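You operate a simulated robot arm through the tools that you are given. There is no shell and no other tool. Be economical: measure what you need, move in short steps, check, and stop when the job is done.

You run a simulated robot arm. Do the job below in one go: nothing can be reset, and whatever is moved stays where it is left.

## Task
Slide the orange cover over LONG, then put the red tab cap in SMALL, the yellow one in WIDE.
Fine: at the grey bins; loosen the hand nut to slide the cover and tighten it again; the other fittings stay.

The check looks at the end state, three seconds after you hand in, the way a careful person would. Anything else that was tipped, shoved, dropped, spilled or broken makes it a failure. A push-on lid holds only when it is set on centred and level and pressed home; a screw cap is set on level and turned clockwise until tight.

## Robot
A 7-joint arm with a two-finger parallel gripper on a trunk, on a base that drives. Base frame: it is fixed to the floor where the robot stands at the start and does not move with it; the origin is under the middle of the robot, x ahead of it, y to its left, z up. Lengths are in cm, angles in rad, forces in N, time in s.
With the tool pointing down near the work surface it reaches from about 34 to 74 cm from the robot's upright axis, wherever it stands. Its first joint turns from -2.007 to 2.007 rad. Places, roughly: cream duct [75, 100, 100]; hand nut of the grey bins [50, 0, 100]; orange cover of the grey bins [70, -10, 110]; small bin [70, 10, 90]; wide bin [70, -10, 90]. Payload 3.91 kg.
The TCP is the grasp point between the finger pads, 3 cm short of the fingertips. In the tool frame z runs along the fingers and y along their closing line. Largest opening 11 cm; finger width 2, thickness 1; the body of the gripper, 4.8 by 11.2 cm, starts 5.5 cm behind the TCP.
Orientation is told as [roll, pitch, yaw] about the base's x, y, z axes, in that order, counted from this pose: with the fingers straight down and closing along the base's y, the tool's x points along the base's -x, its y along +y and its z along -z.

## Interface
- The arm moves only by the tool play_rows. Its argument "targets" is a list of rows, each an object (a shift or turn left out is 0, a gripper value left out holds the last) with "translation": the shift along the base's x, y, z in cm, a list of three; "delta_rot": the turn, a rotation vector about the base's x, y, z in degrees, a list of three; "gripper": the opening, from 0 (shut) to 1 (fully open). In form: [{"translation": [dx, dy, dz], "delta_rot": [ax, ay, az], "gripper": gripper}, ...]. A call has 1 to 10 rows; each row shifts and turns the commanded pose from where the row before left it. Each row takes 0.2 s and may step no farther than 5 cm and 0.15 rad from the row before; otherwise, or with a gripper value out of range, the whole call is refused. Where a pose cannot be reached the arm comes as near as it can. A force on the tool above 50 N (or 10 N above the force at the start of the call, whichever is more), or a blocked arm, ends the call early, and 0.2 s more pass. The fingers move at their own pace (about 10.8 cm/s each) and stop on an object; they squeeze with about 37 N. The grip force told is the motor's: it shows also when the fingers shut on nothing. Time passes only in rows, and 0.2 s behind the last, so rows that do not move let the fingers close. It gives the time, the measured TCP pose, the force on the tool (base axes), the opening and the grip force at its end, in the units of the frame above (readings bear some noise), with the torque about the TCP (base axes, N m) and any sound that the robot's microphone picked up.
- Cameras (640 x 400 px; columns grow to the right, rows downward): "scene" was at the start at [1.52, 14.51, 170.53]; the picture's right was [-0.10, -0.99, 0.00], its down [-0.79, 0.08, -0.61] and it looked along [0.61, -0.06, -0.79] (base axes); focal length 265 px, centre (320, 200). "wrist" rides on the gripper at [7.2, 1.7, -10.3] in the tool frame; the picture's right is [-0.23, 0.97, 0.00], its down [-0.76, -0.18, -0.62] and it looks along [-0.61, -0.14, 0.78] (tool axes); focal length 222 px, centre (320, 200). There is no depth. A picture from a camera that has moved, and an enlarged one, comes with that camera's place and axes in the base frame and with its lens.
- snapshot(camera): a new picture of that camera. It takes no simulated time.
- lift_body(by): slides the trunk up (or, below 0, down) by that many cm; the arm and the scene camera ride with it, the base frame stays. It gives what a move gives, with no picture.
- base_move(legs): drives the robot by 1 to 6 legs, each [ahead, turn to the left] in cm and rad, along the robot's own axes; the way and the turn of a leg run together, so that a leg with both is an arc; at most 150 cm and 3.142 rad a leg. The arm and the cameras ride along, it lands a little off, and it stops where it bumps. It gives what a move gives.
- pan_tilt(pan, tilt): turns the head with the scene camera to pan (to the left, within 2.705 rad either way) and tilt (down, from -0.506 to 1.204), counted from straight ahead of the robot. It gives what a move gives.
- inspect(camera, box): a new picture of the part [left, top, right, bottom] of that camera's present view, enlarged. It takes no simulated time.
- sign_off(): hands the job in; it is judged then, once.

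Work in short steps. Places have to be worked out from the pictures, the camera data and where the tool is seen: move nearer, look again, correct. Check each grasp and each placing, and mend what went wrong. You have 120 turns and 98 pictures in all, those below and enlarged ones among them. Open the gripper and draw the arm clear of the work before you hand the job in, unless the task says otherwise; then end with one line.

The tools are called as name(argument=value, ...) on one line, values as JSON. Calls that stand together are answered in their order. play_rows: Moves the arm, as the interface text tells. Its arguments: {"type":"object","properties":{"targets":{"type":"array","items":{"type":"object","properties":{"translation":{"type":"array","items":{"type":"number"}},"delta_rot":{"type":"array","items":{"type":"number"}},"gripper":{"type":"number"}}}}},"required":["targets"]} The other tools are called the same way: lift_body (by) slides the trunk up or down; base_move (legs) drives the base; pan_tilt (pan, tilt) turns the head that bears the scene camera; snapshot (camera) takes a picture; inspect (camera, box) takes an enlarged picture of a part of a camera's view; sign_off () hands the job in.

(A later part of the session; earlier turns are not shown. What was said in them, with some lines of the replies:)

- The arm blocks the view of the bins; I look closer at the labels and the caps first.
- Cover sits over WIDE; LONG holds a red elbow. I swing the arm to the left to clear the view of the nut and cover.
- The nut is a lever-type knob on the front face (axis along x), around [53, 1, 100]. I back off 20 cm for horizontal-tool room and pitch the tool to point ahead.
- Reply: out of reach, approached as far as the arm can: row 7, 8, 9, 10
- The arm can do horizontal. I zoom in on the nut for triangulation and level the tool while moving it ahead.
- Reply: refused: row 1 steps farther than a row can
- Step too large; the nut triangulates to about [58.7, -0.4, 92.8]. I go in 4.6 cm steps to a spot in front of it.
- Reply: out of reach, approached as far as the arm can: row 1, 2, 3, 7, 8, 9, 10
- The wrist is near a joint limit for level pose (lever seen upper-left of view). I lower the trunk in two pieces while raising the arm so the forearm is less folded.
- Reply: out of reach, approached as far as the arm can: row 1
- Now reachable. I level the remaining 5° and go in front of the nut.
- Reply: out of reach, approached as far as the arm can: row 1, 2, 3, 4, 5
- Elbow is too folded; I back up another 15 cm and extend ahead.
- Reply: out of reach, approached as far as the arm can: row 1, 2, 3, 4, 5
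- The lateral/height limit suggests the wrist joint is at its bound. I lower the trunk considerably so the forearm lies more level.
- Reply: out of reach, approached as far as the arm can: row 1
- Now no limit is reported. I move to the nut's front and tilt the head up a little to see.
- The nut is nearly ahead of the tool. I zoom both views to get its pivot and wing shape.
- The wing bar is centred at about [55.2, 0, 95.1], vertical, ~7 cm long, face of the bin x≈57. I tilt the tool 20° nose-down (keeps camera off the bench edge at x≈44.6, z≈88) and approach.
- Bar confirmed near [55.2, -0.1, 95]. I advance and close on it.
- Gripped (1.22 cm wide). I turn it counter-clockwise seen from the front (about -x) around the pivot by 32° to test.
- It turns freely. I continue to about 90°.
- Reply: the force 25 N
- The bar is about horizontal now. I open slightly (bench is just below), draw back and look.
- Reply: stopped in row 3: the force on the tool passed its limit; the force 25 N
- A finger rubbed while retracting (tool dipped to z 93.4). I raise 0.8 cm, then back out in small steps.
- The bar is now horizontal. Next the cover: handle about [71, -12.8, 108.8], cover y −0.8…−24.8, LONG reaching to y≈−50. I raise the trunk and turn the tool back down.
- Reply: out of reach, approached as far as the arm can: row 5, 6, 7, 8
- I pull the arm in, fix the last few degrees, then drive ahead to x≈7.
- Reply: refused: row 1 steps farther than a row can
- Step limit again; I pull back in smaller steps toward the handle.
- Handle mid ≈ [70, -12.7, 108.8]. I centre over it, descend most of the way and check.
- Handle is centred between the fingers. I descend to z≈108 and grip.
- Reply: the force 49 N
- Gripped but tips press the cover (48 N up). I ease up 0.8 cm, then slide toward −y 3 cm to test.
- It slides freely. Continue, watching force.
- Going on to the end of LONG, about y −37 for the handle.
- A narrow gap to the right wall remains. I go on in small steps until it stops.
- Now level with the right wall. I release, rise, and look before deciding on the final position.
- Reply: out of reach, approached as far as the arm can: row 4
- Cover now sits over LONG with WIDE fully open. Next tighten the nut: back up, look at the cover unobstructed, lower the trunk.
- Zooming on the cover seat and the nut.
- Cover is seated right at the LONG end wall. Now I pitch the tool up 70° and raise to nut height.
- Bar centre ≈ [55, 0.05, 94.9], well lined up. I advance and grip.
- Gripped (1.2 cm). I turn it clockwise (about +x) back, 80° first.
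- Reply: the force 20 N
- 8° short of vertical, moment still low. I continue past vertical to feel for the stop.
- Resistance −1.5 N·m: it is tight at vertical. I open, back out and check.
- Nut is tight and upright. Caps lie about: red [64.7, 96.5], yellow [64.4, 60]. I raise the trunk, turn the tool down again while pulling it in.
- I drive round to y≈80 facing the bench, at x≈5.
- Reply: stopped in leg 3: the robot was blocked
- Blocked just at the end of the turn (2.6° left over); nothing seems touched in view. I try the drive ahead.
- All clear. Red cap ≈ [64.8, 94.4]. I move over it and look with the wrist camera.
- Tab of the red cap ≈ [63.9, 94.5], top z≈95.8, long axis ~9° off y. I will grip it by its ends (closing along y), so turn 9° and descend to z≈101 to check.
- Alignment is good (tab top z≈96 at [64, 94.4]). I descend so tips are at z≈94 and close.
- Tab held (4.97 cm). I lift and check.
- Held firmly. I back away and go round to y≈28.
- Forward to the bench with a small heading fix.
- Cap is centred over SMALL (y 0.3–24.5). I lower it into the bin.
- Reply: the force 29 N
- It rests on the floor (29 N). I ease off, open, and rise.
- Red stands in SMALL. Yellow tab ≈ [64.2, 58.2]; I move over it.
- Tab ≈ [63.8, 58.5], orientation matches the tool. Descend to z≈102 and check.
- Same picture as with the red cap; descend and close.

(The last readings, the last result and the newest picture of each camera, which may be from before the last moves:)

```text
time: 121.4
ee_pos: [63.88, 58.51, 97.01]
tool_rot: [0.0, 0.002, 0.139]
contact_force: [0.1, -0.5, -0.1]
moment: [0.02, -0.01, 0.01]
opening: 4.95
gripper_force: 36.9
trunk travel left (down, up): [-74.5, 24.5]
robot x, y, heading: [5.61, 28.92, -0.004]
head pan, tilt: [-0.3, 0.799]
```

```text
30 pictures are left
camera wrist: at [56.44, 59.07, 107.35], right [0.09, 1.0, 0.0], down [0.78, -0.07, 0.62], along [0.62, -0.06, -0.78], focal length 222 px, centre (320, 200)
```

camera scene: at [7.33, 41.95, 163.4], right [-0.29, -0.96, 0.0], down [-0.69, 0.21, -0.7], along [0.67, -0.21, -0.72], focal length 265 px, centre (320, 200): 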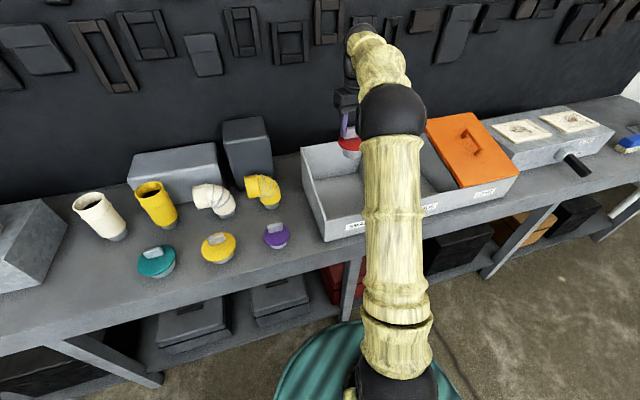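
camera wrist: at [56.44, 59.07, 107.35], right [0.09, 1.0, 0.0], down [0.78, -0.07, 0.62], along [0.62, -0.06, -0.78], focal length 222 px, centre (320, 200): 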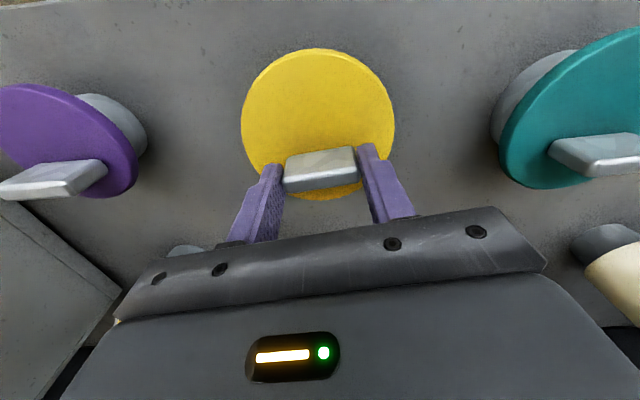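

Held (4.95). Lift to 126 and carry towards WIDE.

play_rows(targets=[{"translation": [0, 0, 3]}, {"translation": [0, 0, 4.5]}, {"translation": [0, 0, 4.5]}, {"translation": [0, 0, 4.5]}, {"translation": [0, 0, 4.5]}, {"translation": [0, 0, 4.5]}, {"translation": [0, 0, 3]}])

play_rows(targets=[{"translation": [0, -4.5, 0]}, {"translation": [0, -4.5, 0]}, {"translation": [0, -4.5, 0]}, {"translation": [0, -4.5, 0]}, {"translation": [0, -4.5, 0]}, {"translation": [0, -4.5, 0]}, {"translation": [0, -4.5, 0]}, {"translation": [0, -4.5, 0]}, {"translation": [0, -4.5, 0]}, {"translation": [0, -4.5, 0]}])

play_rows(targets=[{"translation": [0.4, -4.5, 0]}, {"translation": [0.4, -4.5, 0]}, {"translation": [0.4, -4.5, 0]}, {"translation": [0.4, -4.5, 0]}, {"translation": [0.4, -4.5, 0]}])

snapshot(camera="wrist")

```text
time: 123.0
ee_pos: [63.91, 58.54, 125.78]
tool_rot: [0.004, 0.002, 0.141]
contact_force: [-0.3, -0.2, 0.1]
moment: [0.01, -0.01, 0.02]
opening: 4.95
gripper_force: 37.2
trunk travel left (down, up): [-74.5, 24.5]
robot x, y, heading: [5.62, 29.09, -0.004]
head pan, tilt: [-0.3, 0.799]
```

```text
time: 125.2
ee_pos: [63.85, 13.23, 125.67]
tool_rot: [0.002, 0.001, 0.139]
contact_force: [-0.8, 0.0, -1.4]
moment: [0.02, 0.02, -0.01]
opening: 4.93
gripper_force: 37.0
trunk travel left (down, up): [-74.5, 24.5]
robot x, y, heading: [5.63, 28.97, 0.005]
head pan, tilt: [-0.3, 0.799]
```

```text
time: 126.4
ee_pos: [64.09, -5.81, 125.81]
tool_rot: [0.0, 0.002, 0.14]
contact_force: [0.3, 0.9, -1.2]
moment: [-0.06, -0.03, 0.05]
opening: 4.94
gripper_force: 36.6
out of reach, approached as far as the arm can: row 5
trunk travel left (down, up): [-74.5, 24.5]
robot x, y, heading: [5.49, 29.15, 0.001]
head pan, tilt: [-0.3, 0.799]
```

```text
29 pictures are left
camera wrist: at [56.65, -5.31, 136.04], right [0.09, 1.0, 0.0], down [0.78, -0.07, 0.62], along [0.62, -0.06, -0.78], focal length 222 px, centre (320, 200)
```

wrist: 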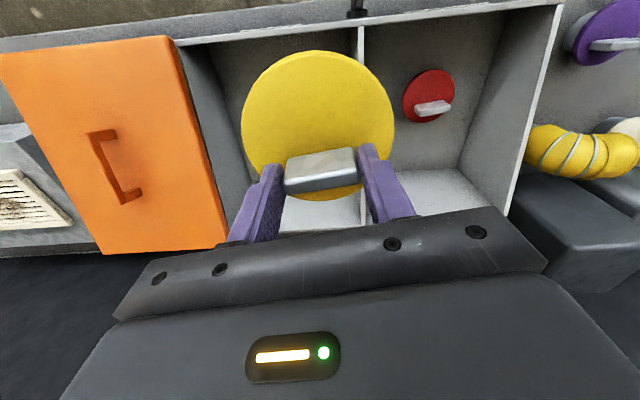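

Out of reach by a little. I relocate the base 28 cm to the right (cap high, clear).

base_move(legs=[[-30, 0], [0, -1.571], [27, 0], [0, 1.571], [30, 0]])

snapshot(camera="wrist")

```text
time: 139.4
ee_pos: [63.95, -32.46, 125.53]
tool_rot: [0.0, 0.002, 0.149]
contact_force: [0.2, -0.4, -1.0]
moment: [0.04, 0.0, -0.02]
opening: 4.93
gripper_force: 37.0
trunk travel left (down, up): [-74.5, 24.5]
robot x, y, heading: [4.93, 1.97, 0.007]
head pan, tilt: [-0.3, 0.799]
```

```text
28 pictures are left
camera wrist: at [56.43, -31.92, 135.89], right [0.08, 1.0, 0.0], down [0.78, -0.06, 0.62], along [0.62, -0.05, -0.78], focal length 222 px, centre (320, 200)
```

wrist: 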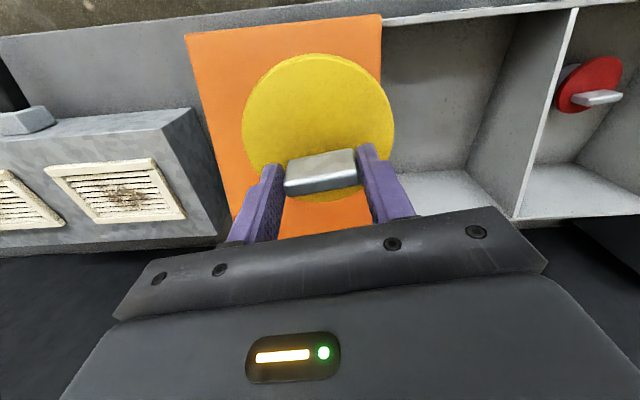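

Now I move back left to over WIDE's middle, about [70, -12.3].

play_rows(targets=[{"translation": [1.2, 4, 0]}, {"translation": [1.2, 4, 0]}, {"translation": [1.2, 4, 0]}, {"translation": [1.2, 4, 0]}, {"translation": [1, 4.2, 0]}])

snapshot(camera="wrist")

```text
time: 140.6
ee_pos: [69.46, -11.87, 125.31]
tool_rot: [-0.001, 0.002, 0.149]
contact_force: [-0.1, -0.1, -1.4]
moment: [-0.03, 0.0, 0.01]
opening: 4.92
gripper_force: 37.1
trunk travel left (down, up): [-74.5, 24.5]
robot x, y, heading: [4.94, 2.17, 0.003]
head pan, tilt: [-0.3, 0.799]
```

```text
27 pictures are left
camera wrist: at [62.09, -11.46, 135.65], right [0.08, 1.0, 0.0], down [0.78, -0.06, 0.62], along [0.62, -0.05, -0.78], focal length 222 px, centre (320, 200)
```

wrist: 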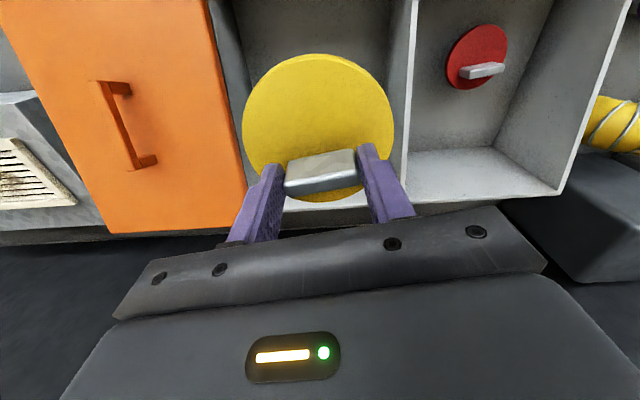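

Centred over WIDE; I lower it.

play_rows(targets=[{"translation": [0, -0.4, -4.5]}, {"translation": [0, 0, -4.5]}, {"translation": [0, 0, -4.5]}, {"translation": [0, 0, -4.5]}, {"translation": [0, 0, -4.5]}, {"translation": [0, 0, -1.5]}])

play_rows(targets=[{"translation": [0, 0, -0.7]}, {"translation": [0, 0, -0.6]}, {"translation": [0, 0, -0.5]}, {"translation": [0, 0, -0.4]}])

```text
time: 142.0
ee_pos: [69.66, -12.81, 101.47]
tool_rot: [0.002, 0.001, 0.149]
contact_force: [-0.1, 0.2, -2.2]
moment: [0.0, -0.01, 0.02]
opening: 4.91
gripper_force: 36.9
trunk travel left (down, up): [-74.5, 24.5]
robot x, y, heading: [4.64, 2.12, 0.009]
head pan, tilt: [-0.3, 0.799]
```

```text
time: 143.0
ee_pos: [69.7, -12.71, 99.54]
tool_rot: [0.001, 0.001, 0.149]
contact_force: [-0.2, -0.4, 8.6]
moment: [-0.06, 0.42, 0.0]
opening: 4.93
gripper_force: 37.3
trunk travel left (down, up): [-74.5, 24.5]
robot x, y, heading: [4.47, 2.47, 0.003]
head pan, tilt: [-0.3, 0.799]
```

First contact (8.6 N). A touch lower, then release and rise.

play_rows(targets=[{"translation": [0, 0, -0.2]}, {"gripper": 0.62}, {"gripper": 0.62}, {"translation": [0, 0, 3]}, {"translation": [0, 0, 4.5]}, {"translation": [0, 0, 4.5]}, {"translation": [0, 0, 4.5]}, {"translation": [0, 0, 4.5]}, {"translation": [0, 0, 4]}])

snapshot(camera="wrist")

```text
time: 145.0
ee_pos: [69.45, -12.59, 124.12]
tool_rot: [0.001, 0.002, 0.15]
contact_force: [0.1, 0.3, 0.6]
moment: [0.01, -0.01, 0.01]
opening: 6.83
gripper_force: 0.1
trunk travel left (down, up): [-74.5, 24.5]
robot x, y, heading: [4.77, 1.81, 0.01]
head pan, tilt: [-0.3, 0.799]
```

```text
26 pictures are left
camera wrist: at [61.94, -12.06, 134.42], right [0.08, 1.0, 0.0], down [0.78, -0.06, 0.62], along [0.62, -0.05, -0.78], focal length 222 px, centre (320, 200)
```

wrist: 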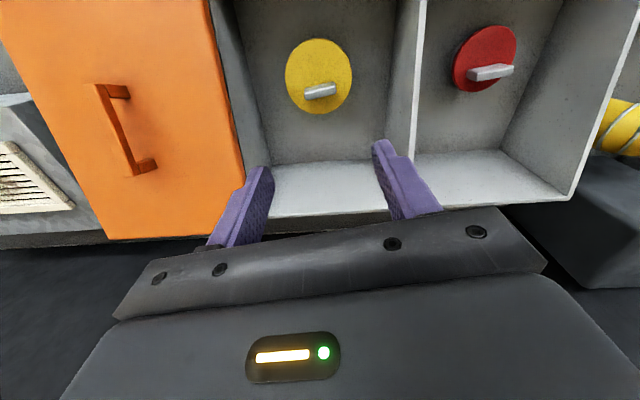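

Both caps stand in their bins. I back away and take a last overall look.

base_move(legs=[[-40, 0]])

pan_tilt(pan=0.0, tilt=0.65)

snapshot(camera="scene")

```text
time: 147.5
ee_pos: [29.43, -12.43, 124.16]
tool_rot: [0.001, 0.001, 0.156]
contact_force: [0.3, 0.2, -0.2]
moment: [-0.01, -0.01, 0.0]
opening: 6.81
gripper_force: 0.0
trunk travel left (down, up): [-74.5, 24.5]
robot x, y, heading: [-35.15, 1.82, 0.013]
head pan, tilt: [-0.3, 0.799]
```

```text
time: 148.3
ee_pos: [29.4, -12.54, 124.0]
tool_rot: [0.002, 0.002, 0.155]
contact_force: [0.0, 0.7, -0.3]
moment: [0.0, -0.03, 0.02]
opening: 6.81
gripper_force: 0.1
trunk travel left (down, up): [-74.5, 24.5]
robot x, y, heading: [-34.91, 1.79, 0.019]
head pan, tilt: [0.0, 0.649]
```

```text
25 pictures are left
camera scene: at [-32.69, 17.02, 164.66], right [0.01, -1.0, 0.0], down [-0.6, -0.01, -0.8], along [0.8, 0.01, -0.6], focal length 265 px, centre (320, 200)
```

scene: 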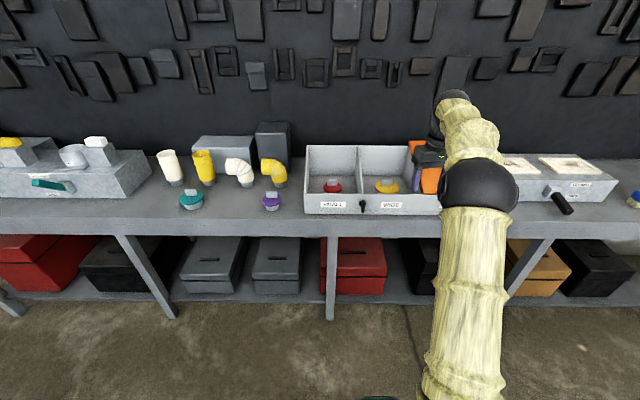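

Everything looks in place; one last zoom on nut and bins.

inspect(camera="scene", box=[295, 135, 455, 235])

```text
4.00 times, centred on (375, 185) of scene
camera zoom: at [-32.69, 17.02, 164.66], right [0.01, -1.0, 0.0], down [-0.6, -0.01, -0.8], along [0.8, 0.01, -0.6], focal length 1058 px, centre (100, 260)
```

zoom: 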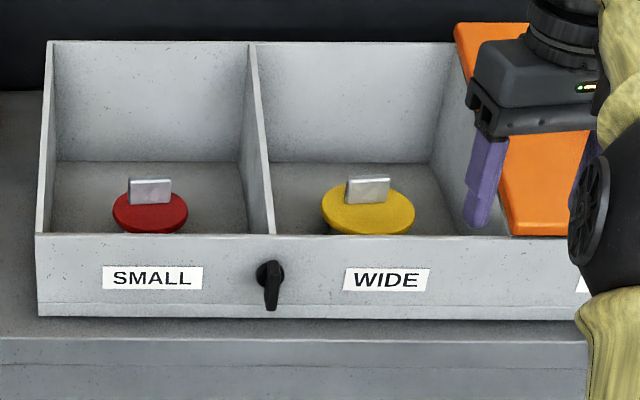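

Caps placed, cover over LONG, nut tight, arm clear: I hand in.

sign_off()

```text
The job is handed in.
```

The orange cover is over LONG with the hand nut tightened again, the red tab cap is in SMALL and the yellow one is in WIDE, and the arm is drawn clear with the gripper open. The job is handed in. On one drive the base stopped as blocked near the end of a turn in open floor. I saw nothing touched or moved.
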